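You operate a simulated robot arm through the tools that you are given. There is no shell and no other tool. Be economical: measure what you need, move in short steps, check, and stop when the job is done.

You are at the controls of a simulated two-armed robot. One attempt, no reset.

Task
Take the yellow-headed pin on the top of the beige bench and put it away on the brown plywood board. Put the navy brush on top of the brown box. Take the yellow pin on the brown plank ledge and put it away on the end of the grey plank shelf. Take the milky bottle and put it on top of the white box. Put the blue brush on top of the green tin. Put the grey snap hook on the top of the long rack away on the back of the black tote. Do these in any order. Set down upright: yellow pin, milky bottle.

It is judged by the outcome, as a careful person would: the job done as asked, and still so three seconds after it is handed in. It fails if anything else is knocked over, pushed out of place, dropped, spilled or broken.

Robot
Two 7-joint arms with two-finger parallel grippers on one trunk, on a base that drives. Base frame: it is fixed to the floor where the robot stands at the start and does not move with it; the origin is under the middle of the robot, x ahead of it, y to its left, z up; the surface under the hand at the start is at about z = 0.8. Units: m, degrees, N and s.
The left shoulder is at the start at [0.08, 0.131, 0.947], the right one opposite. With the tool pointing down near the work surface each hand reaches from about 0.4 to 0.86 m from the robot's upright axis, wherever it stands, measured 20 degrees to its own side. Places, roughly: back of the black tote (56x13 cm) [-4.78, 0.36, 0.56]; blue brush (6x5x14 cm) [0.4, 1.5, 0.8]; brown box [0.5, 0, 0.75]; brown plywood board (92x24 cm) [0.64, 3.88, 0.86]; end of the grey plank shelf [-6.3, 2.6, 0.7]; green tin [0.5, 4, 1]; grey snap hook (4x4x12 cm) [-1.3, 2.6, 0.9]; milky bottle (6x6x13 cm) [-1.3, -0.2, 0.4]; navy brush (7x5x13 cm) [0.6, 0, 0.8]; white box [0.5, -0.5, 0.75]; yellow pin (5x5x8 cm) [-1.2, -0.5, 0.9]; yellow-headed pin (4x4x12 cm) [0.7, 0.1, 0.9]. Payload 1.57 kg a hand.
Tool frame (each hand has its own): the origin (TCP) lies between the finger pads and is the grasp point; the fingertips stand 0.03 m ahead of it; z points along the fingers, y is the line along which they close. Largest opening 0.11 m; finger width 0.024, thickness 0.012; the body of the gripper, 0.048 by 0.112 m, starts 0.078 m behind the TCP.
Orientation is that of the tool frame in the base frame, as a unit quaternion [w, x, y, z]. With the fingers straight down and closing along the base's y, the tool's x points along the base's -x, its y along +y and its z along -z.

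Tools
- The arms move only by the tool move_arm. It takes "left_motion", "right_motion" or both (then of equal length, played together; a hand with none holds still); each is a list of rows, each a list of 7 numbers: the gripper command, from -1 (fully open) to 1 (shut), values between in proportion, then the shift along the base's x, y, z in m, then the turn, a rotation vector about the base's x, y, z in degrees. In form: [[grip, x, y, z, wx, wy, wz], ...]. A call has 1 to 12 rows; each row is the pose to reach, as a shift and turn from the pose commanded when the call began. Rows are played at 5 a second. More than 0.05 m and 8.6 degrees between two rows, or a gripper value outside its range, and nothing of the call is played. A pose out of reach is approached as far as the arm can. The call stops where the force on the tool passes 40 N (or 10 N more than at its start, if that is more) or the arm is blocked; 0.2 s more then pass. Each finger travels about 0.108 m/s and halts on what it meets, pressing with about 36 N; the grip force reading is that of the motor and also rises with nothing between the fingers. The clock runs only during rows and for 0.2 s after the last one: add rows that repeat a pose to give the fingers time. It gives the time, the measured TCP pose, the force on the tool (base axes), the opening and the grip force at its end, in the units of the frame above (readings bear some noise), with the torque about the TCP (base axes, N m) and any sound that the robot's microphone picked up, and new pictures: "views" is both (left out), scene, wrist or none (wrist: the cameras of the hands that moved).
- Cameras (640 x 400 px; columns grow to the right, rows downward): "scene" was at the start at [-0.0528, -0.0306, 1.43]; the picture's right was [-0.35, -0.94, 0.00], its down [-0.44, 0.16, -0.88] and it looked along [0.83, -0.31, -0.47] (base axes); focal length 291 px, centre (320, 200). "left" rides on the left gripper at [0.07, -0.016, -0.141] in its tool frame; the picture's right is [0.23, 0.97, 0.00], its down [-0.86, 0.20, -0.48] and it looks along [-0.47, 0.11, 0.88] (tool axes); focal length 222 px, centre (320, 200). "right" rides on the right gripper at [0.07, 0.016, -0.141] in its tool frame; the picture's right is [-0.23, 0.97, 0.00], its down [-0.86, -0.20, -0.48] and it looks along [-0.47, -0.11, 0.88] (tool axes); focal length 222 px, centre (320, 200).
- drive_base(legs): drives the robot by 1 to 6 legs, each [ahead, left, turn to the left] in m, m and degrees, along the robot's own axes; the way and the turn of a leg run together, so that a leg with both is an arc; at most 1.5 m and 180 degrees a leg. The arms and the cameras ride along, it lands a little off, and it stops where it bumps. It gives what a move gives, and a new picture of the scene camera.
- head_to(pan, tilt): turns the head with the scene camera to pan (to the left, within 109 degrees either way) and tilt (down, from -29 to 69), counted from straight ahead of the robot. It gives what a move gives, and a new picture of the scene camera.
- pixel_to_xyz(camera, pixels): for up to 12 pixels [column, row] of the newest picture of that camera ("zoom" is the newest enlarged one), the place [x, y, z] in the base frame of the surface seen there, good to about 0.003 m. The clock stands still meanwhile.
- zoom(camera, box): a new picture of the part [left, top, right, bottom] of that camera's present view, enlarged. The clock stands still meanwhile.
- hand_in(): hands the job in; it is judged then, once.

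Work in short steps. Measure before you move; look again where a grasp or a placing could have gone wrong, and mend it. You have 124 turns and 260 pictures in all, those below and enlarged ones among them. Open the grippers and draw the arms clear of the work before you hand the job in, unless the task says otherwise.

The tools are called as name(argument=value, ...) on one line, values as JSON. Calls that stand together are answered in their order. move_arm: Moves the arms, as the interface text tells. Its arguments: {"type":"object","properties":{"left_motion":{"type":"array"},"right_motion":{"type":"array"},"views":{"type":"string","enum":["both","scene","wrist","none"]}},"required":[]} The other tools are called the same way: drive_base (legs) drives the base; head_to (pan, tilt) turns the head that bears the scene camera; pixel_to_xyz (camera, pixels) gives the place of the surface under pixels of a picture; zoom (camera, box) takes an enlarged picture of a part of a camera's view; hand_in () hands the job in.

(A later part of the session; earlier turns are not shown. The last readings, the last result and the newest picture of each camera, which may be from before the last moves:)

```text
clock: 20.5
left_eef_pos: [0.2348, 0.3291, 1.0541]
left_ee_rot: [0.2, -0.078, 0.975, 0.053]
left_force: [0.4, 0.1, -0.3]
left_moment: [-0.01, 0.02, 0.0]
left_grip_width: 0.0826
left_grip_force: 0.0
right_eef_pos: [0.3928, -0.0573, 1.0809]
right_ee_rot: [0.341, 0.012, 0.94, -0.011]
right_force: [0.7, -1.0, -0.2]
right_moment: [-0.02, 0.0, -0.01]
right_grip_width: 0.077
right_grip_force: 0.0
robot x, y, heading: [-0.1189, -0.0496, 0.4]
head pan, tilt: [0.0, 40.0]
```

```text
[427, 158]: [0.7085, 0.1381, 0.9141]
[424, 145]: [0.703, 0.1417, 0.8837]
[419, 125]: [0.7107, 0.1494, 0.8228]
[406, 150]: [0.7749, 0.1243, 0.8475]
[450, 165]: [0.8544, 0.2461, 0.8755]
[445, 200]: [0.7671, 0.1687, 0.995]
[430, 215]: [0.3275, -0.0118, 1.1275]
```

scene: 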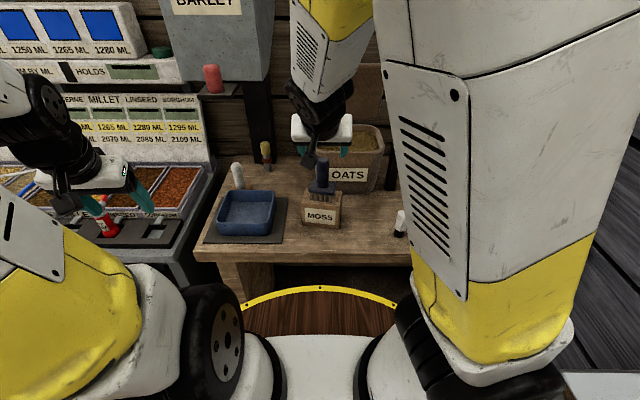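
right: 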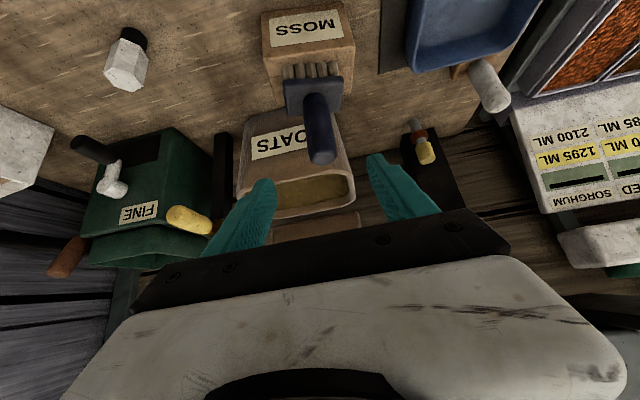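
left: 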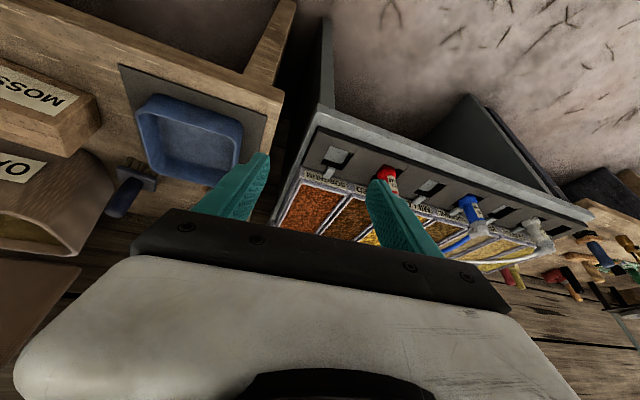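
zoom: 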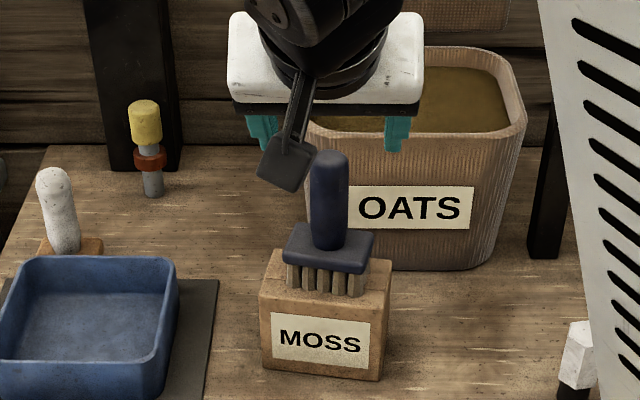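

Pin head centre ≈ (0.721,0.142), post front at x 0.767. Move the right hand left, down, then forward under the hopper to a pre-grasp.

move_arm(right_motion=[[-0.1, 0, 0.045, 0, 0, 0, 0], [-0.1, 0, 0.085, -0.02, 0.2, -1.6, 5], [-0.1, 0, 0.12, -0.05, 0.4, -3.3, 10], [-0.1, 0.02, 0.14, -0.085, 0.65, -5, 15], [-0.1, 0.06, 0.15, -0.11, 0.65, -5, 15], [-0.1, 0.105, 0.158, -0.112, 0.65, -5, 15], [-0.1, 0.15, 0.167, -0.112, 0.65, -5, 15], [-0.1, 0.195, 0.174, -0.112, 0.65, -5, 15], [-0.1, 0.235, 0.178, -0.112, 0.65, -5, 15], [-0.1, 0.25, 0.18, -0.112, 0.65, -5, 15], [-0.1, 0.25, 0.18, -0.112, 0.65, -5, 15]], views="both")

```text
clock: 22.9
left_eef_pos: [0.2348, 0.3294, 1.0543]
left_ee_rot: [0.202, -0.078, 0.975, 0.053]
left_force: [-0.5, -0.2, 1.1]
left_moment: [0.0, 0.03, 0.01]
left_grip_width: 0.0826
left_grip_force: 0.0
right_eef_pos: [0.6455, 0.1251, 0.9704]
right_ee_rot: [0.381, -0.108, 0.918, 0.039]
right_force: [0.0, -0.3, 0.0]
right_moment: [0.02, -0.02, 0.0]
right_grip_width: 0.0603
right_grip_force: 0.0
robot x, y, heading: [-0.1273, -0.0544, 0.3]
head pan, tilt: [0.0, 40.0]
```

scene: 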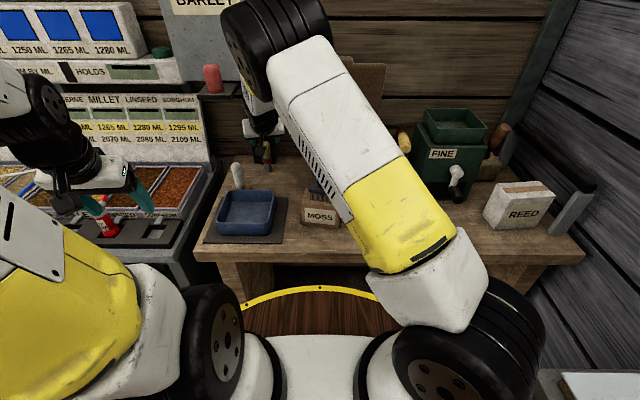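
right: 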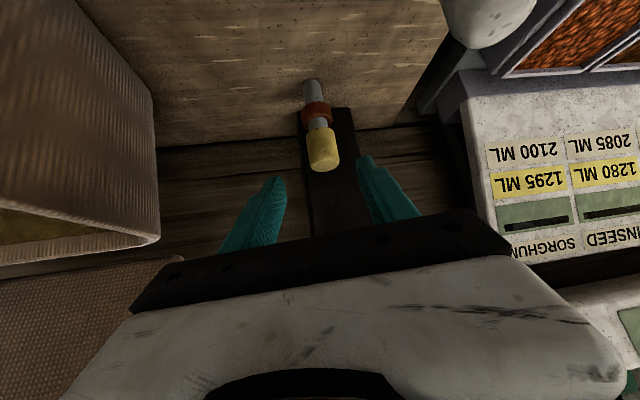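

Pin head is centred between the fingers at (322,150). Advance along the tool axis and close.

move_arm(right_motion=[[-0.1, 0.024, 0.005, -0.022, 0, 0, 0], [-0.1, 0.048, 0.011, -0.044, 0, 0, 0], [-0.1, 0.07, 0.016, -0.065, 0, 0, 0], [-0.1, 0.07, 0.016, -0.065, 0, 0, 0], [1, 0.07, 0.016, -0.065, 0, 0, 0], [1, 0.07, 0.016, -0.065, 0, 0, 0], [1, 0.07, 0.016, -0.065, 0, 0, 0]], views="wrist")

```text
clock: 24.5
left_eef_pos: [0.2338, 0.3289, 1.054]
left_ee_rot: [0.201, -0.077, 0.975, 0.053]
left_force: [0.9, -0.2, 0.1]
left_moment: [0.01, 0.01, -0.03]
left_grip_width: 0.0825
left_grip_force: 0.1
right_eef_pos: [0.7114, 0.1419, 0.9059]
right_ee_rot: [0.381, -0.108, 0.917, 0.04]
right_force: [0.8, 0.6, 0.5]
right_moment: [0.17, -0.01, -0.01]
right_grip_width: 0.0331
right_grip_force: 36.4
robot x, y, heading: [-0.1232, -0.0516, 0.6]
head pan, tilt: [0.0, 40.0]
```

right: 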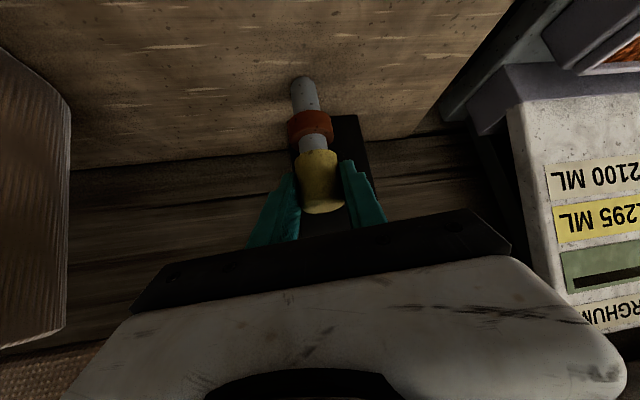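

Gripped (33 mm). Lift and retrace the path back out.

move_arm(right_motion=[[1, 0, 0, 0.03, 0, 0, 0], [1, -0.025, -0.006, 0.065, 0, 0, 0], [1, -0.065, -0.014, 0.071, 0, 0, 0], [1, -0.11, -0.02, 0.073, 0, 0, 0], [1, -0.155, -0.026, 0.075, 0, 0, 0], [1, -0.2, -0.034, 0.08, 0, 0, 0], [1, -0.24, -0.042, 0.09, 0, 0, 0], [1, -0.28, -0.05, 0.11, 0, 0, 0], [1, -0.31, -0.06, 0.14, 0, 0, 0], [1, -0.34, -0.07, 0.165, 0, 0, 0], [1, -0.35, -0.09, 0.18, 0, 0, 0]], views="both")

```text
clock: 26.9
left_eef_pos: [0.234, 0.3293, 1.0537]
left_ee_rot: [0.201, -0.077, 0.975, 0.054]
left_force: [-0.3, 0.0, 1.3]
left_moment: [0.01, 0.02, -0.01]
left_grip_width: 0.0822
left_grip_force: 0.2
right_eef_pos: [0.3655, 0.0488, 1.0851]
right_ee_rot: [0.38, -0.109, 0.918, 0.04]
right_force: [-0.3, -0.4, -1.9]
right_moment: [0.03, 0.02, 0.02]
right_grip_width: 0.033
right_grip_force: 35.6
robot x, y, heading: [-0.123, -0.0526, 0.3]
head pan, tilt: [0.0, 40.0]
```

scene: 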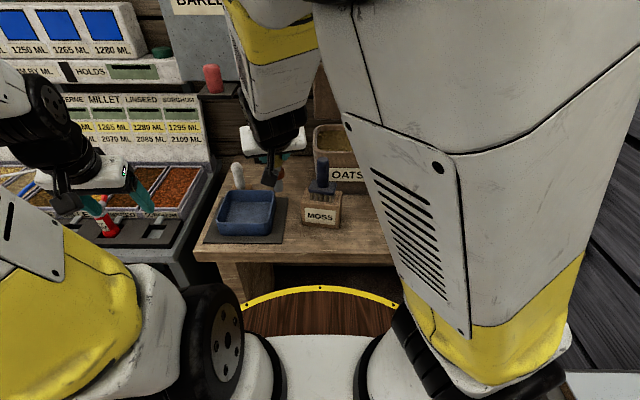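
right: 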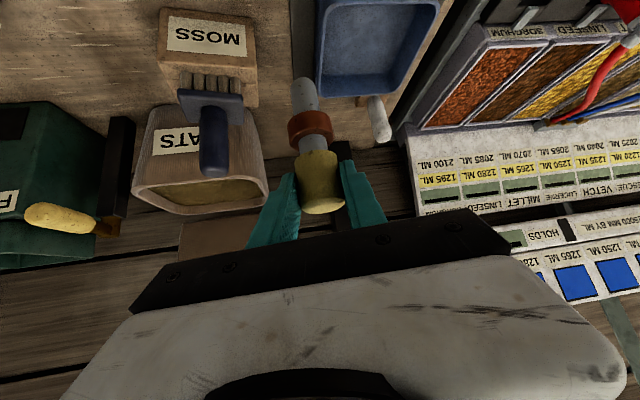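

Pin held. Look left along the aisle before driving.

head_to(pan=85, tilt=25)

head_to(pan=109, tilt=25)

```text
clock: 28.5
left_eef_pos: [0.2349, 0.328, 1.054]
left_ee_rot: [0.201, -0.077, 0.975, 0.054]
left_force: [-0.8, 0.0, -0.2]
left_moment: [0.03, 0.01, -0.03]
left_grip_width: 0.0826
left_grip_force: 0.0
right_eef_pos: [0.367, 0.0479, 1.0846]
right_ee_rot: [0.381, -0.108, 0.917, 0.039]
right_force: [-0.5, -0.1, -2.4]
right_moment: [0.01, 0.02, -0.02]
right_grip_width: 0.033
right_grip_force: 36.2
robot x, y, heading: [-0.122, -0.0598, 0.6]
head pan, tilt: [85.0, 25.0]
```

scene: 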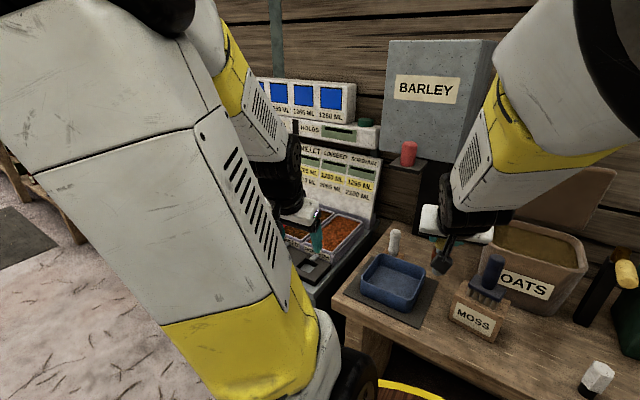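

```text
clock: 29.4
left_eef_pos: [0.2342, 0.3287, 1.0538]
left_ee_rot: [0.201, -0.077, 0.975, 0.054]
left_force: [0.1, -0.4, -0.4]
left_moment: [-0.02, 0.05, 0.02]
left_grip_width: 0.0827
left_grip_force: 0.0
right_eef_pos: [0.365, 0.0476, 1.0843]
right_ee_rot: [0.38, -0.107, 0.918, 0.038]
right_force: [0.4, 0.1, -3.3]
right_moment: [-0.01, 0.02, 0.0]
right_grip_width: 0.033
right_grip_force: 35.9
robot x, y, heading: [-0.1242, -0.0508, 0.6]
head pan, tilt: [108.9, 25.0]
```

scene: 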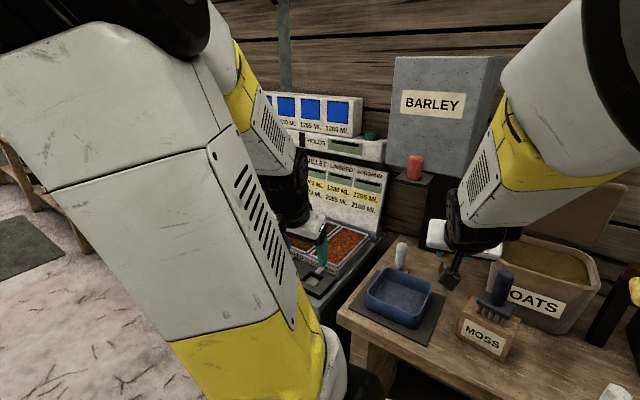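

The view hardly turned – the head may be lagging or blocked by the left elbow. Re-aim at a moderate angle.

head_to(pan=50, tilt=15)

```text
clock: 30.7
left_eef_pos: [0.2345, 0.3279, 1.0541]
left_ee_rot: [0.2, -0.077, 0.975, 0.053]
left_force: [-0.3, 0.4, 0.9]
left_moment: [-0.01, 0.03, 0.02]
left_grip_width: 0.0826
left_grip_force: 0.0
right_eef_pos: [0.3649, 0.0504, 1.0845]
right_ee_rot: [0.381, -0.109, 0.917, 0.04]
right_force: [0.1, 0.5, -2.6]
right_moment: [0.02, 0.01, -0.01]
right_grip_width: 0.033
right_grip_force: 35.8
robot x, y, heading: [-0.1218, -0.0552, 0.5]
head pan, tilt: [50.0, 15.0]
```

scene: 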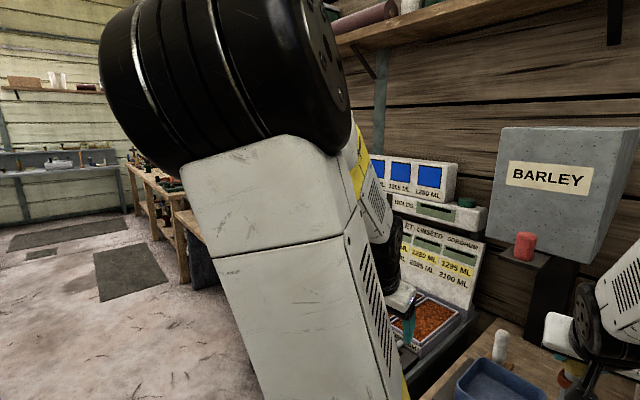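

Head works within that range. Floor to the left is clear: back off 0.3 m and strafe left ~1.33 m toward the blue brush.

drive_base(legs=[[-0.28, 0, 0], [0, 1.33, 0]])

head_to(pan=10, tilt=30)

```text
clock: 38.9
left_eef_pos: [-0.0461, 1.6512, 1.0541]
left_ee_rot: [0.201, -0.071, 0.976, 0.053]
left_force: [0.7, -0.4, 1.1]
left_moment: [-0.03, -0.01, 0.01]
left_grip_width: 0.0823
left_grip_force: 0.1
right_eef_pos: [0.0793, 1.3694, 1.0856]
right_ee_rot: [0.381, -0.102, 0.918, 0.036]
right_force: [-0.4, -0.1, -1.7]
right_moment: [0.03, -0.01, -0.01]
right_grip_width: 0.0328
right_grip_force: 35.7
robot x, y, heading: [-0.407, 1.2737, -0.4]
head pan, tilt: [50.0, 15.0]
```

scene: 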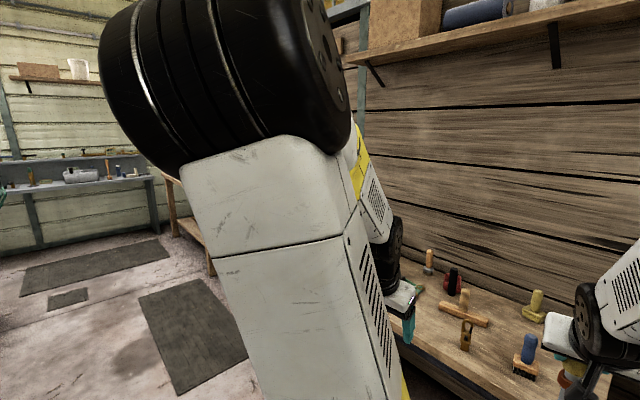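

```text
clock: 40.0
left_eef_pos: [-0.0466, 1.6501, 1.0528]
left_ee_rot: [0.202, -0.07, 0.976, 0.052]
left_force: [-0.1, -0.3, -0.1]
left_moment: [-0.03, 0.0, -0.02]
left_grip_width: 0.0823
left_grip_force: 0.1
right_eef_pos: [0.0805, 1.3684, 1.0851]
right_ee_rot: [0.381, -0.102, 0.918, 0.037]
right_force: [0.1, 0.7, -2.1]
right_moment: [-0.02, 0.03, 0.03]
right_grip_width: 0.0327
right_grip_force: 36.2
robot x, y, heading: [-0.407, 1.2713, -0.4]
head pan, tilt: [10.0, 30.0]
```

scene: 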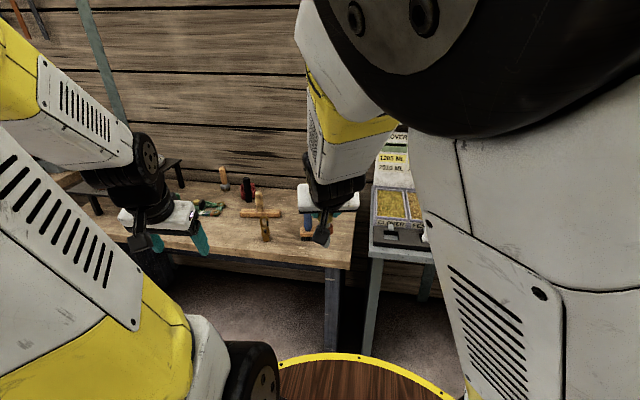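

The right hand hides the brush; swing it to the right out of the way.

move_arm(right_motion=[[1, 0, -0.04, 0, 0, 0, 0], [1, 0, -0.09, 0, 0, 0, -5], [1, 0, -0.14, 0, 0, 0, -10], [1, 0, -0.19, 0, 0, 0, -15], [1, -0.01, -0.24, 0, 0, 0, -20], [1, -0.02, -0.285, 0, 0, 0, -25], [1, -0.03, -0.33, 0, 0, 0, -30], [1, -0.04, -0.37, 0, 0, 0, -35], [1, -0.05, -0.41, 0, 0, 0, -40]], views="scene")

```text
refused: row 5 steps farther than a row can; nothing moved
```

move_arm(right_motion=[[1, 0, -0.04, 0, 0, 0, 0], [1, 0, -0.08, 0, 0, 0, -5], [1, 0, -0.12, 0, 0, 0, -10], [1, 0, -0.16, 0, 0, 0, -15], [1, -0.01, -0.2, 0, 0, 0, -20], [1, -0.02, -0.24, 0, 0, 0, -25], [1, -0.03, -0.28, 0, 0, 0, -30], [1, -0.04, -0.32, 0, 0, 0, -35], [1, -0.05, -0.36, 0, 0, 0, -40]], views="scene")

zoom(camera="scene", box=[160, 130, 400, 280])

```text
clock: 42.0
left_eef_pos: [-0.0463, 1.6512, 1.0537]
left_ee_rot: [0.202, -0.071, 0.976, 0.052]
left_force: [-0.7, -0.2, 0.1]
left_moment: [-0.04, 0.04, -0.01]
left_grip_width: 0.0825
left_grip_force: 0.2
right_eef_pos: [0.0484, 1.0089, 1.1003]
right_ee_rot: [0.37, 0.219, 0.898, -0.096]
right_force: [0.6, -1.0, -2.0]
right_moment: [0.0, -0.01, 0.02]
right_grip_width: 0.0327
right_grip_force: 36.0
right hand out of reach, approached as far as the arm can: row 6, 7, 8, 9
robot x, y, heading: [-0.4086, 1.274, -0.4]
head pan, tilt: [10.0, 30.0]
```

scene: 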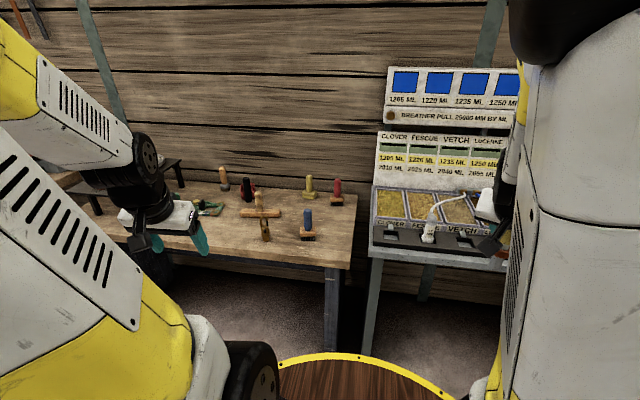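

```text
2.67 times, centred on (280, 205) of scene
```

zoom: 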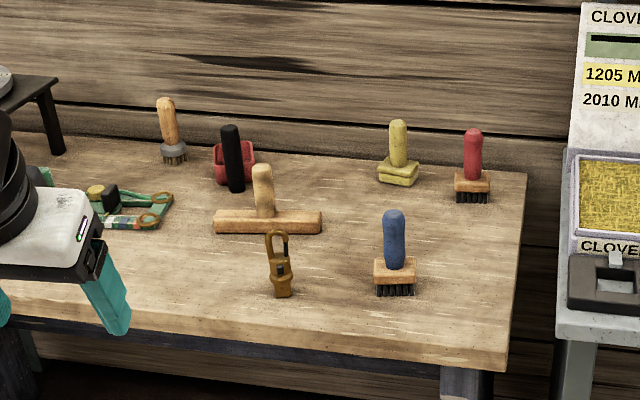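

The blue brush is at zoom (393,250). Measure it and neighbours.

pixel_to_xyz(camera="zoom", pixels=[[393, 215], [393, 240], [393, 260], [376, 268], [414, 266], [395, 290], [280, 240], [277, 285], [263, 175], [505, 365], [320, 225], [450, 300]])

```text
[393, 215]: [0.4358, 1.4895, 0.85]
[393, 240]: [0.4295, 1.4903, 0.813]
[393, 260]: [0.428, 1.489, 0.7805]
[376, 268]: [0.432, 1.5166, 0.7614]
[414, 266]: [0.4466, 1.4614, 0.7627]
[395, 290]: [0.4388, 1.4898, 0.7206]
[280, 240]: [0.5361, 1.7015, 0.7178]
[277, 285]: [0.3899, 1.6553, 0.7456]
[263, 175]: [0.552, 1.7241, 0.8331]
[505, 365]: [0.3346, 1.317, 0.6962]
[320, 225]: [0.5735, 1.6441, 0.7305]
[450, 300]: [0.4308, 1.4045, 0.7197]
```

Drive forward 0.25 m so the brush is in reach.

drive_base(legs=[[0.24, 0, 0]])

```text
clock: 43.7
left_eef_pos: [0.1879, 1.6537, 1.0549]
left_ee_rot: [0.201, -0.074, 0.975, 0.052]
left_force: [0.4, -0.6, -1.1]
left_moment: [-0.01, 0.01, 0.0]
left_grip_width: 0.0826
left_grip_force: 0.1
right_eef_pos: [0.2891, 1.0133, 1.0995]
right_ee_rot: [0.37, 0.215, 0.899, -0.094]
right_force: [-0.2, 0.3, -2.1]
right_moment: [0.03, -0.01, 0.05]
right_grip_width: 0.0328
right_grip_force: 36.8
robot x, y, heading: [-0.1757, 1.2748, 0.2]
head pan, tilt: [10.0, 30.0]
```

scene: 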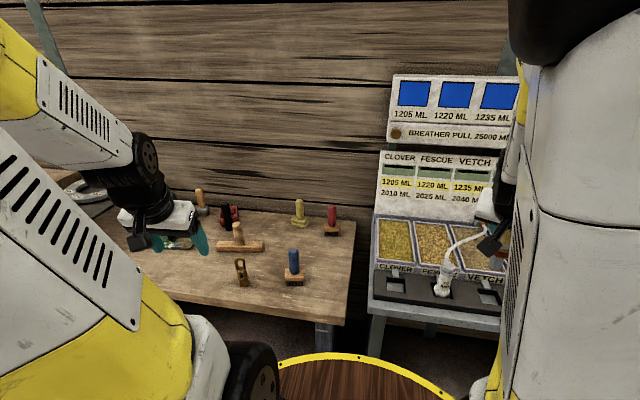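

Move left hand to pre-grasp (0.400,1.490,0.916), levelling its yaw.

move_arm(left_motion=[[-0.35, 0.03, -0.025, -0.01, -0.6, 0, -1.3], [-0.35, 0.06, -0.05, -0.025, -1.2, -0.2, -2.6], [-0.35, 0.09, -0.075, -0.045, -1.8, -0.3, -4], [-0.35, 0.12, -0.1, -0.065, -2.4, -0.4, -5.3], [-0.35, 0.15, -0.12, -0.085, -3, -0.5, -6.6], [-0.35, 0.18, -0.14, -0.105, -3.6, -0.6, -8], [-0.35, 0.2, -0.155, -0.125, -4.1, -0.6, -9.2], [-0.35, 0.212, -0.164, -0.139, -4.1, -0.6, -9.2], [-0.35, 0.212, -0.164, -0.139, -4.1, -0.6, -9.2]], views="both")

pixel_to_xyz(camera="scene", pixels=[[293, 255], [294, 262], [294, 270]])

```text
clock: 45.7
left_eef_pos: [0.3969, 1.4872, 0.9168]
left_ee_rot: [0.206, -0.003, 0.979, 0.001]
left_force: [-1.1, -0.4, 0.4]
left_moment: [0.0, 0.02, -0.01]
left_grip_width: 0.074
left_grip_force: 0.0
right_eef_pos: [0.2875, 1.0131, 1.0996]
right_ee_rot: [0.37, 0.216, 0.899, -0.095]
right_force: [-0.5, 0.2, -2.7]
right_moment: [-0.01, 0.04, 0.01]
right_grip_width: 0.0328
right_grip_force: 35.3
robot x, y, heading: [-0.1691, 1.2729, 0.1]
head pan, tilt: [10.0, 30.0]
```

scene: 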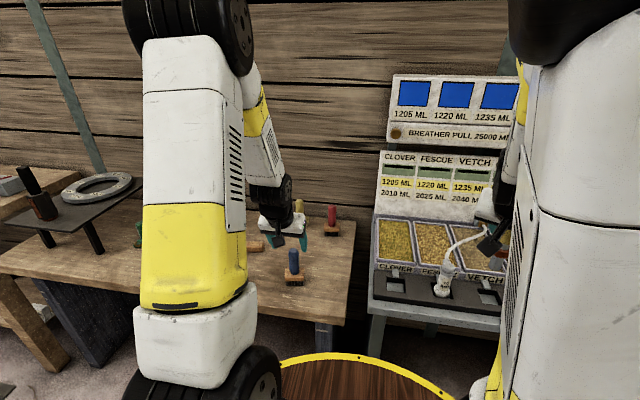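
left: 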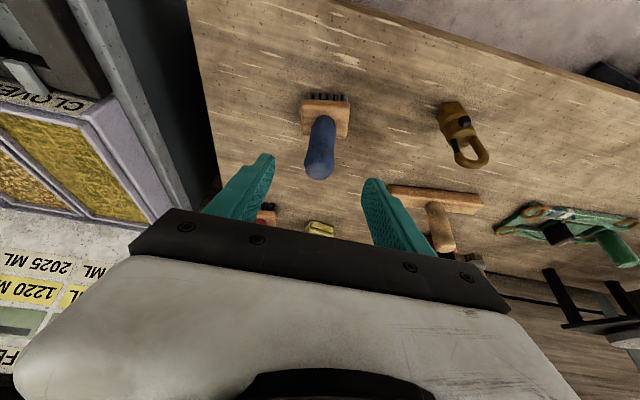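

```text
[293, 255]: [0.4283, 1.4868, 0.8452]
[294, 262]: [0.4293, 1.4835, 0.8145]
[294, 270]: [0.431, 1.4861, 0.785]
```

Handle lies between the fingers. Advance and grip.

move_arm(left_motion=[[-0.35, 0.015, 0.001, -0.032, 0, 0, 0], [-0.35, 0.03, 0.001, -0.064, 0, 0, 0], [-0.35, 0.044, 0.001, -0.092, 0, 0, 0], [-0.35, 0.044, 0.001, -0.092, 0, 0, 0], [1, 0.044, 0.001, -0.092, 0, 0, 0], [1, 0.044, 0.001, -0.092, 0, 0, 0], [1, 0.044, 0.001, -0.092, 0, 0, 0], [1, 0.044, 0.001, -0.06, 0, 0, 0], [1, 0.03, 0.001, -0.02, 0, 0, 0], [1, 0.0, 0.001, 0.02, 0, 0, 0], [1, -0.04, 0.001, 0.05, 0, 0, 0], [1, -0.08, 0.001, 0.08, 0, 0, 0]], views="both")

```text
clock: 48.3
left_eef_pos: [0.3171, 1.4906, 0.9976]
left_ee_rot: [0.207, -0.002, 0.978, 0.001]
left_force: [0.0, 0.5, -1.5]
left_moment: [0.05, 0.0, 0.02]
left_grip_width: 0.0311
left_grip_force: 36.0
right_eef_pos: [0.2882, 1.013, 1.1]
right_ee_rot: [0.37, 0.215, 0.899, -0.094]
right_force: [0.4, -0.9, -2.0]
right_moment: [0.02, 0.05, -0.05]
right_grip_width: 0.0326
right_grip_force: 35.8
robot x, y, heading: [-0.1722, 1.2744, 0.2]
head pan, tilt: [10.0, 30.0]
```

scene: 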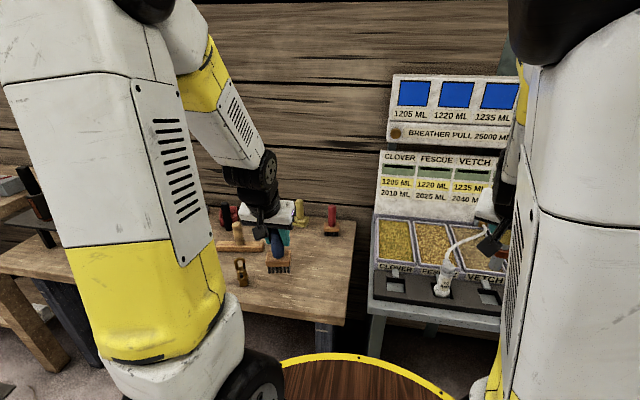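
left: 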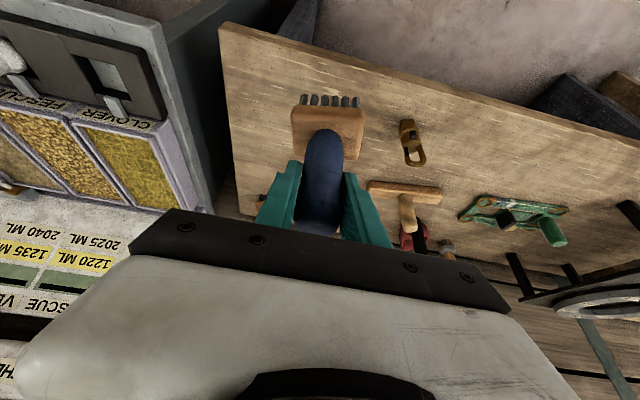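

Blue brush held by left. Back off 0.35 m and strafe left 1.0 m, then look.

drive_base(legs=[[-0.36, 0, 0], [0, 1.0, 0]])

head_to(pan=45, tilt=20)

```text
clock: 55.4
left_eef_pos: [-0.0362, 2.4898, 0.9991]
left_ee_rot: [0.207, -0.006, 0.978, 0.002]
left_force: [-0.1, 0.7, -1.0]
left_moment: [-0.01, -0.02, -0.01]
left_grip_width: 0.031
left_grip_force: 35.9
right_eef_pos: [-0.0644, 2.0105, 1.1004]
right_ee_rot: [0.37, 0.213, 0.899, -0.094]
right_force: [0.7, 0.1, -2.7]
right_moment: [-0.04, 0.05, 0.05]
right_grip_width: 0.0327
right_grip_force: 36.2
robot x, y, heading: [-0.5232, 2.2689, 0.4]
head pan, tilt: [10.0, 30.0]
```

scene: 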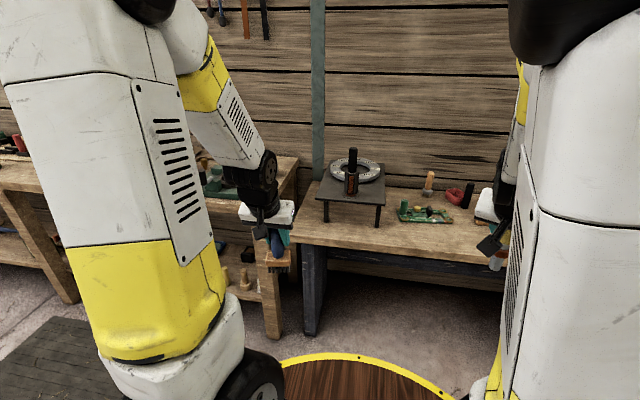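

```text
clock: 56.4
left_eef_pos: [-0.0359, 2.4892, 0.9973]
left_ee_rot: [0.207, -0.005, 0.978, 0.002]
left_force: [0.1, 0.2, -1.6]
left_moment: [-0.03, -0.04, 0.0]
left_grip_width: 0.0311
left_grip_force: 36.3
right_eef_pos: [-0.0635, 2.0109, 1.0988]
right_ee_rot: [0.37, 0.213, 0.899, -0.094]
right_force: [-0.3, -0.2, -2.2]
right_moment: [0.0, 0.0, -0.02]
right_grip_width: 0.0325
right_grip_force: 36.0
robot x, y, heading: [-0.5192, 2.269, 0.3]
head pan, tilt: [45.0, 20.0]
```

scene: 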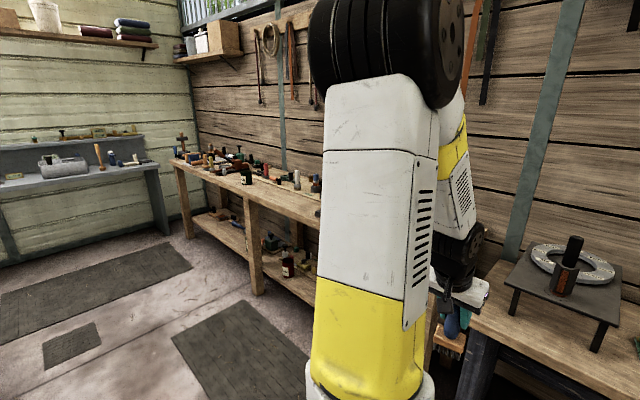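

Measure bench 3's front edge and find the tin/board.

pixel_to_xyz(camera="scene", pixels=[[190, 180], [250, 195], [310, 212], [245, 175], [265, 172], [297, 180], [200, 165], [230, 165], [160, 260]])

zoom(camera="scene", box=[160, 120, 330, 226])

```text
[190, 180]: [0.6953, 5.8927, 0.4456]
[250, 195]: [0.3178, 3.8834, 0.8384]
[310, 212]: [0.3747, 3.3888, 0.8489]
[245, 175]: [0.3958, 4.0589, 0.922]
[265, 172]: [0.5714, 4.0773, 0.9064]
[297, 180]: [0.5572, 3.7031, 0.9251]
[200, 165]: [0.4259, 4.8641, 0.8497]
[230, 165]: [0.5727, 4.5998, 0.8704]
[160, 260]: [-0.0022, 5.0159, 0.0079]
```

```text
3.76 times, centred on (245, 173) of scene
```

zoom: 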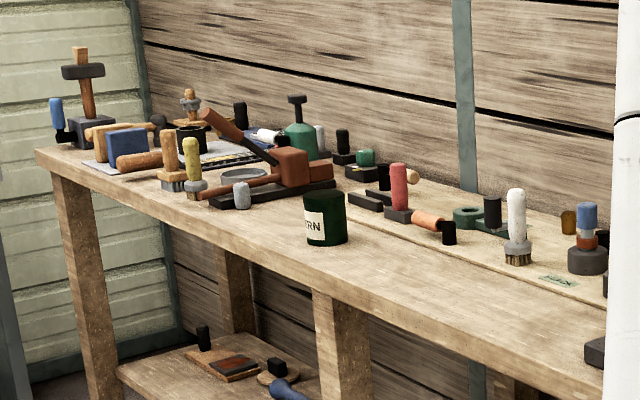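

Bench front x≈0.31, tin "FERN" near (0.40,4.06). Strafe left another 1.48 m, then look.

drive_base(legs=[[0, 1.48, 0]])

head_to(pan=5, tilt=25)

```text
clock: 63.6
left_eef_pos: [-0.0418, 3.9578, 0.9975]
left_ee_rot: [0.207, -0.004, 0.978, 0.001]
left_force: [0.1, 0.6, -2.0]
left_moment: [0.0, 0.02, 0.03]
left_grip_width: 0.0309
left_grip_force: 36.3
right_eef_pos: [-0.0701, 3.4794, 1.0993]
right_ee_rot: [0.37, 0.214, 0.899, -0.094]
right_force: [-0.4, -0.1, -2.2]
right_moment: [0.01, 0.03, 0.01]
right_grip_width: 0.0326
right_grip_force: 36.1
robot x, y, heading: [-0.5313, 3.7375, 0.2]
head pan, tilt: [45.0, 20.0]
```

scene: 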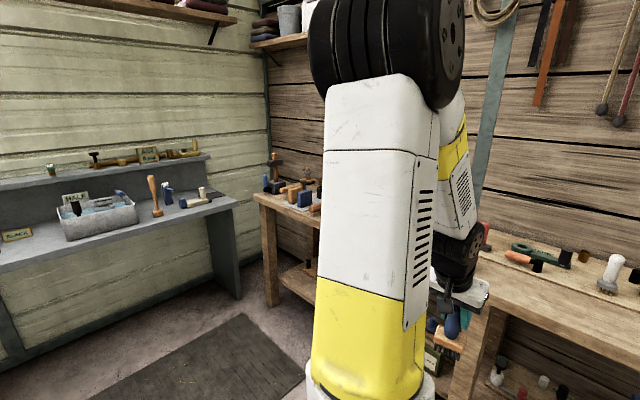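

```text
clock: 64.7
left_eef_pos: [-0.0422, 3.9582, 0.9977]
left_ee_rot: [0.208, -0.005, 0.978, 0.002]
left_force: [0.8, -0.1, -1.3]
left_moment: [0.04, 0.01, 0.01]
left_grip_width: 0.0309
left_grip_force: 36.3
right_eef_pos: [-0.0707, 3.4798, 1.0999]
right_ee_rot: [0.37, 0.214, 0.899, -0.094]
right_force: [-0.7, -0.1, -2.2]
right_moment: [0.06, 0.01, 0.02]
right_grip_width: 0.0329
right_grip_force: 36.0
robot x, y, heading: [-0.5328, 3.7373, 0.3]
head pan, tilt: [5.0, 25.0]
```

scene: 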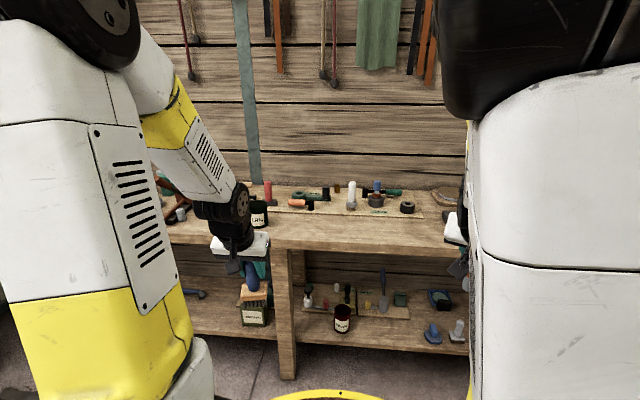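

zoom(camera="scene", box=[240, 150, 480, 300])

pixel_to_xyz(camera="scene", pixels=[[259, 215], [259, 202], [250, 305], [335, 213], [385, 213], [425, 217], [300, 210], [351, 195], [375, 200], [407, 210], [290, 195], [298, 205]])

```text
2.67 times, centred on (360, 225) of scene
```

zoom: 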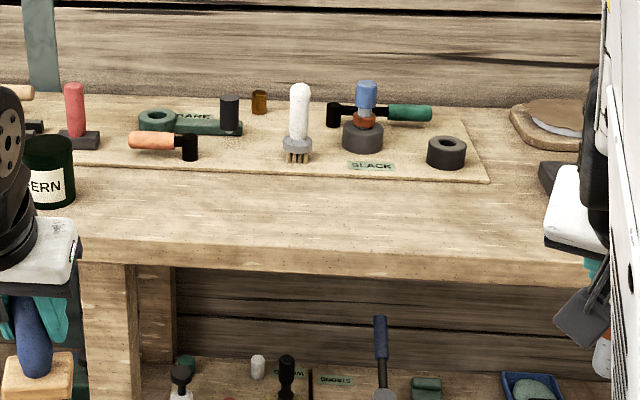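

```text
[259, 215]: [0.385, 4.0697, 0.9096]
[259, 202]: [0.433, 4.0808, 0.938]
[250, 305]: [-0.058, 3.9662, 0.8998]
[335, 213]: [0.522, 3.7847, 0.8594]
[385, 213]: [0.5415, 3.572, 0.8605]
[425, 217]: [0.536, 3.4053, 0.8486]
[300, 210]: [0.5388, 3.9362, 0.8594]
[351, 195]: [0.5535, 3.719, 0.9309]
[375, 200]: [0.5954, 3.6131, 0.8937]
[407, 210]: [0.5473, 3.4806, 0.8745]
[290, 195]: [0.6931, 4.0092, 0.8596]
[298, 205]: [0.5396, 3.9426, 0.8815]
```

Board spans x 0.51–0.76, y 3.41–4.3 at z 0.86; tin top z≈0.938 at about (0.42,4.07). Raise the left hand first, then drive forward 0.33 m.

move_arm(left_motion=[[1, 0, 0, 0.04, 0, 0, 0], [1, 0, 0, 0.08, 0, 0, 0], [1, 0, 0, 0.12, 0, 0, 0]], views="none")

drive_base(legs=[[0.33, 0, 0]])

head_to(pan=5, tilt=38)

```text
clock: 65.5
left_eef_pos: [-0.0428, 3.9594, 1.1178]
left_ee_rot: [0.208, -0.004, 0.978, 0.002]
left_force: [-0.3, 0.2, -0.9]
left_moment: [0.01, 0.04, -0.03]
left_grip_width: 0.031
left_grip_force: 36.0
right_eef_pos: [-0.0702, 3.4794, 1.0994]
right_ee_rot: [0.369, 0.214, 0.899, -0.094]
right_force: [-0.5, 0.2, -2.0]
right_moment: [0.02, 0.02, 0.02]
right_grip_width: 0.0326
right_grip_force: 36.1
robot x, y, heading: [-0.5311, 3.74, 0.1]
head pan, tilt: [5.0, 25.0]
```

```text
clock: 67.7
left_eef_pos: [0.2918, 3.9619, 1.1177]
left_ee_rot: [0.207, -0.005, 0.978, 0.002]
left_force: [0.7, -0.4, -1.8]
left_moment: [0.01, -0.02, 0.05]
left_grip_width: 0.0311
left_grip_force: 35.9
right_eef_pos: [0.2641, 3.4809, 1.0986]
right_ee_rot: [0.37, 0.213, 0.899, -0.094]
right_force: [-0.6, 0.3, -2.7]
right_moment: [0.02, 0.02, 0.02]
right_grip_width: 0.0326
right_grip_force: 35.8
robot x, y, heading: [-0.1968, 3.7394, 0.3]
head pan, tilt: [5.0, 25.0]
```

scene: 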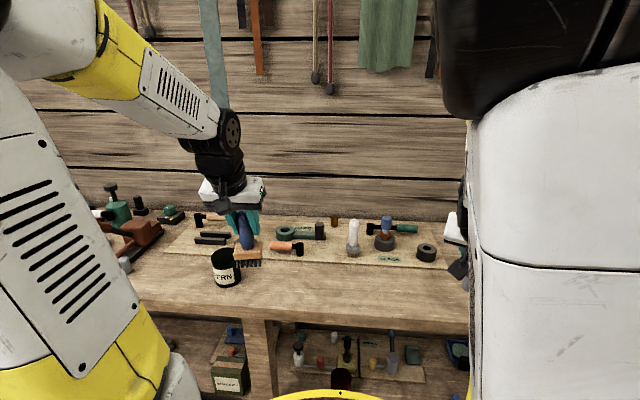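

```text
clock: 68.5
left_eef_pos: [0.2915, 3.9625, 1.1182]
left_ee_rot: [0.207, -0.005, 0.978, 0.002]
left_force: [-0.1, 0.7, -1.3]
left_moment: [0.0, 0.0, -0.02]
left_grip_width: 0.0312
left_grip_force: 35.7
right_eef_pos: [0.2643, 3.4816, 1.0989]
right_ee_rot: [0.37, 0.213, 0.899, -0.095]
right_force: [0.2, -0.3, -2.3]
right_moment: [0.05, 0.01, -0.01]
right_grip_width: 0.0325
right_grip_force: 36.4
robot x, y, heading: [-0.2003, 3.7423, 0.3]
head pan, tilt: [5.0, 38.0]
```

scene: 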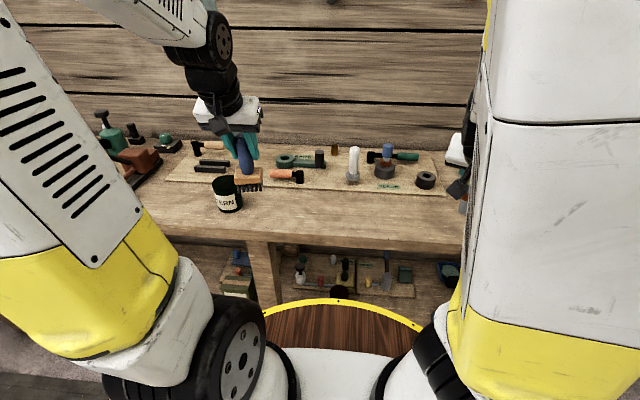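

Zoom on the tin and board to get exact tin outline and a free board spot.

zoom(camera="scene", box=[160, 110, 450, 291])

pixel_to_xyz(camera="scene", pixels=[[215, 180], [222, 178], [230, 181], [226, 185], [238, 186], [222, 190], [320, 178], [325, 190], [335, 183], [342, 175], [299, 178], [353, 182]])

```text
2.21 times, centred on (305, 200) of scene
```

zoom: 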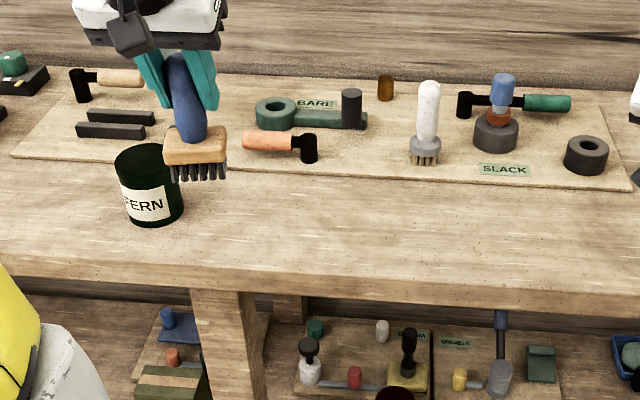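

```text
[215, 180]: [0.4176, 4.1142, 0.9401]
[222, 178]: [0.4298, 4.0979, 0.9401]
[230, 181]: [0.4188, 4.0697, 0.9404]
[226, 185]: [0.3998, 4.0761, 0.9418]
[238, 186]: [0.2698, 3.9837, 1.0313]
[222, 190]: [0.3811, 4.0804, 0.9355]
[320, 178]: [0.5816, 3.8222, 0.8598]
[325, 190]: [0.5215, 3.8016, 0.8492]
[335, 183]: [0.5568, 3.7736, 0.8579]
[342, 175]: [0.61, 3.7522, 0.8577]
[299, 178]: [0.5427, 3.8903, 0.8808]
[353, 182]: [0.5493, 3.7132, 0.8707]
```

Tin centre ≈ (0.420,4.078), r≈0.04, top 0.940. Check where the brush base sits relative to the TCP.

pixel_to_xyz(camera="zoom", pixels=[[168, 158], [224, 155], [170, 136], [218, 132], [195, 157], [188, 132], [175, 178], [220, 177]])

zoom(camera="left", box=[220, 60, 420, 260])

```text
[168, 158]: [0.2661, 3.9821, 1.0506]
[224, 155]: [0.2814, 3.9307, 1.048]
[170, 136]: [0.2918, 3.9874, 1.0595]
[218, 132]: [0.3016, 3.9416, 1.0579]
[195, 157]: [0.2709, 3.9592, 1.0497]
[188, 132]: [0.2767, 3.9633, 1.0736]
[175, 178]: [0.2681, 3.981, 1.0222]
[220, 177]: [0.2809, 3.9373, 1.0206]
```

```text
2.00 times, centred on (320, 160) of left
```

zoom: 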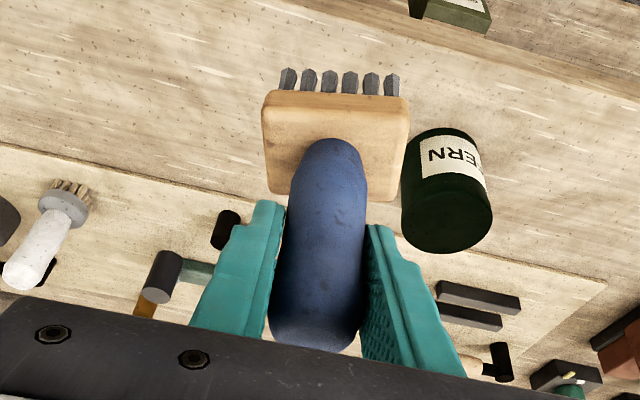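

Base centre ≈ TCP. Move above the tin centre, then lower close.

move_arm(left_motion=[[1, 0.03, 0.03, 0, 0, 0, 0], [1, 0.06, 0.06, 0, 0, 0, 0], [1, 0.09, 0.09, 0, 0, 0, 0], [1, 0.126, 0.117, 0, 0, 0, 0], [1, 0.126, 0.117, -0.03, 0, 0, 0], [1, 0.126, 0.117, -0.06, 0, 0, 0], [1, 0.126, 0.117, -0.06, 0, 0, 0]], views="both")

zoom(camera="scene", box=[170, 120, 290, 220])

```text
clock: 70.1
left_eef_pos: [0.4178, 4.0798, 1.0591]
left_ee_rot: [0.207, -0.005, 0.978, 0.002]
left_force: [-0.2, -0.2, -1.9]
left_moment: [0.0, 0.0, -0.02]
left_grip_width: 0.031
left_grip_force: 36.1
right_eef_pos: [0.2635, 3.4822, 1.0995]
right_ee_rot: [0.37, 0.213, 0.899, -0.094]
right_force: [0.9, 0.2, -1.8]
right_moment: [-0.03, -0.01, -0.02]
right_grip_width: 0.0328
right_grip_force: 36.0
robot x, y, heading: [-0.1941, 3.741, 0.3]
head pan, tilt: [5.0, 38.0]
```

scene: 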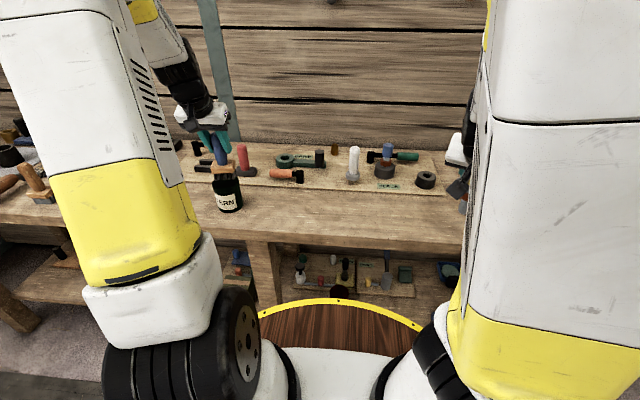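
left: 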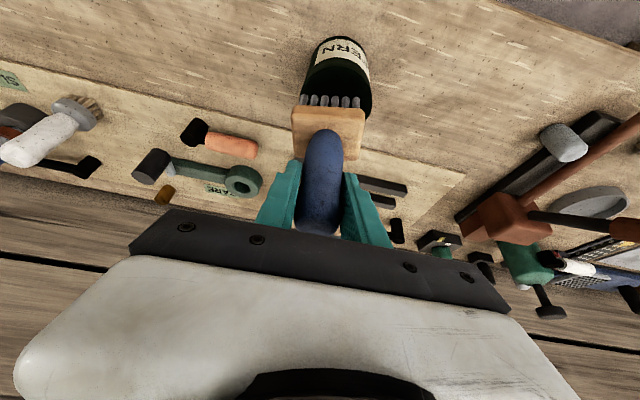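

```text
4.00 times, centred on (230, 170) of scene
```

zoom: 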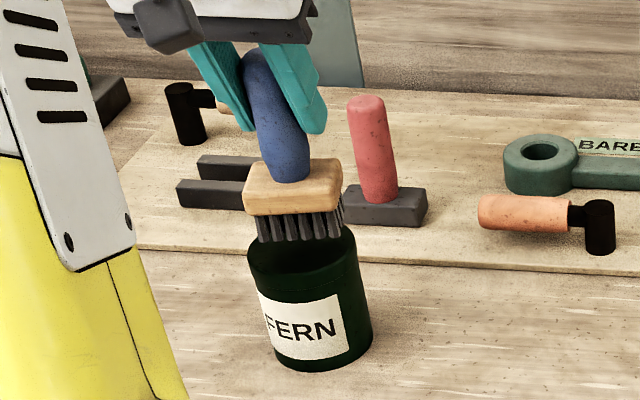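

Check tin rim points under the brush to fine-tune.

pixel_to_xyz(camera="zoom", pixels=[[250, 258], [280, 268], [310, 270], [340, 260], [354, 248], [300, 258], [262, 240], [338, 235], [250, 215], [340, 195]])

```text
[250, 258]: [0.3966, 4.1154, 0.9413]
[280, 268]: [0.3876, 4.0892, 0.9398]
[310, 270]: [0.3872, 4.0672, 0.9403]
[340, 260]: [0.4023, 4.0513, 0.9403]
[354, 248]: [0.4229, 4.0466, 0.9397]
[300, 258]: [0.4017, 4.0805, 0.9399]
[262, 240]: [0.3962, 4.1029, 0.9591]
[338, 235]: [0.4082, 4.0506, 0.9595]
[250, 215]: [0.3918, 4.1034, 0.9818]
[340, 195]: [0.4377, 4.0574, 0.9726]
```

Centred within millimetres. Lower onto the lid in small steps.

move_arm(left_motion=[[1, 0, 0.002, -0.006, 0, 0, 0], [1, 0, 0.002, -0.011, 0, 0, 0], [1, 0, 0.002, -0.014, 0, 0, 0], [1, 0, 0.002, -0.016, 0, 0, 0], [1, 0, 0.002, -0.016, 0, 0, 0]], views="none")

zoom(camera="scene", box=[170, 120, 290, 220])

```text
clock: 71.3
left_eef_pos: [0.4186, 4.0815, 1.0426]
left_ee_rot: [0.208, -0.005, 0.978, 0.002]
left_force: [-1.2, -1.3, 1.3]
left_moment: [-0.15, 0.07, -0.04]
left_grip_width: 0.031
left_grip_force: 35.7
right_eef_pos: [0.2642, 3.4813, 1.1004]
right_ee_rot: [0.37, 0.213, 0.899, -0.095]
right_force: [-0.4, 0.3, -2.6]
right_moment: [0.05, -0.01, -0.02]
right_grip_width: 0.0328
right_grip_force: 36.1
robot x, y, heading: [-0.1959, 3.7352, 0.3]
head pan, tilt: [5.0, 38.0]
```

```text
4.00 times, centred on (230, 170) of scene
```

zoom: 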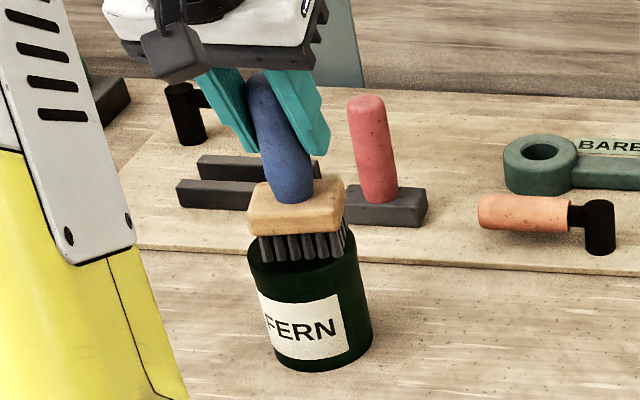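

Light contact made. Release and withdraw along the tool axis.

move_arm(left_motion=[[1, 0, 0, -0.001, 0, 0, 0], [0, 0, 0, -0.001, 0, 0, 0], [-0.4, 0, 0, -0.001, 0, 0, 0], [-0.4, 0, 0, -0.001, 0, 0, 0], [-0.4, -0.013, 0, 0.028, 0, 0, 0], [-0.4, -0.03, 0, 0.07, 0, 0, 0], [-0.4, -0.05, 0, 0.11, 0, 0, 0], [-0.4, -0.09, 0, 0.13, 0, 0, 0]], views="scene")

zoom(camera="scene", box=[170, 110, 450, 285])

```text
clock: 73.1
left_eef_pos: [0.3308, 4.0807, 1.1731]
left_ee_rot: [0.208, -0.005, 0.978, 0.002]
left_force: [0.6, -0.2, -0.4]
left_moment: [0.04, 0.03, 0.02]
left_grip_width: 0.0771
left_grip_force: 0.1
right_eef_pos: [0.2648, 3.482, 1.0996]
right_ee_rot: [0.37, 0.213, 0.9, -0.094]
right_force: [1.2, -0.2, -2.1]
right_moment: [-0.04, 0.02, -0.04]
right_grip_width: 0.0328
right_grip_force: 35.9
robot x, y, heading: [-0.199, 3.743, 0.3]
head pan, tilt: [5.0, 38.0]
```

scene: 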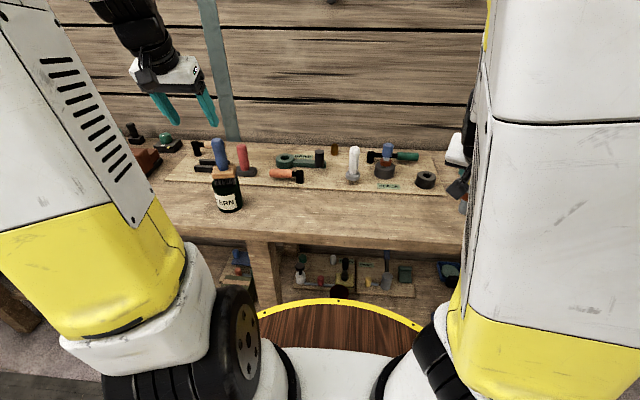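

```text
2.29 times, centred on (310, 198) of scene
```

zoom: 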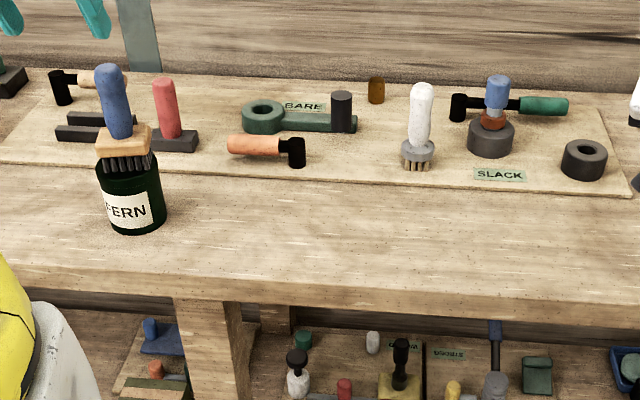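

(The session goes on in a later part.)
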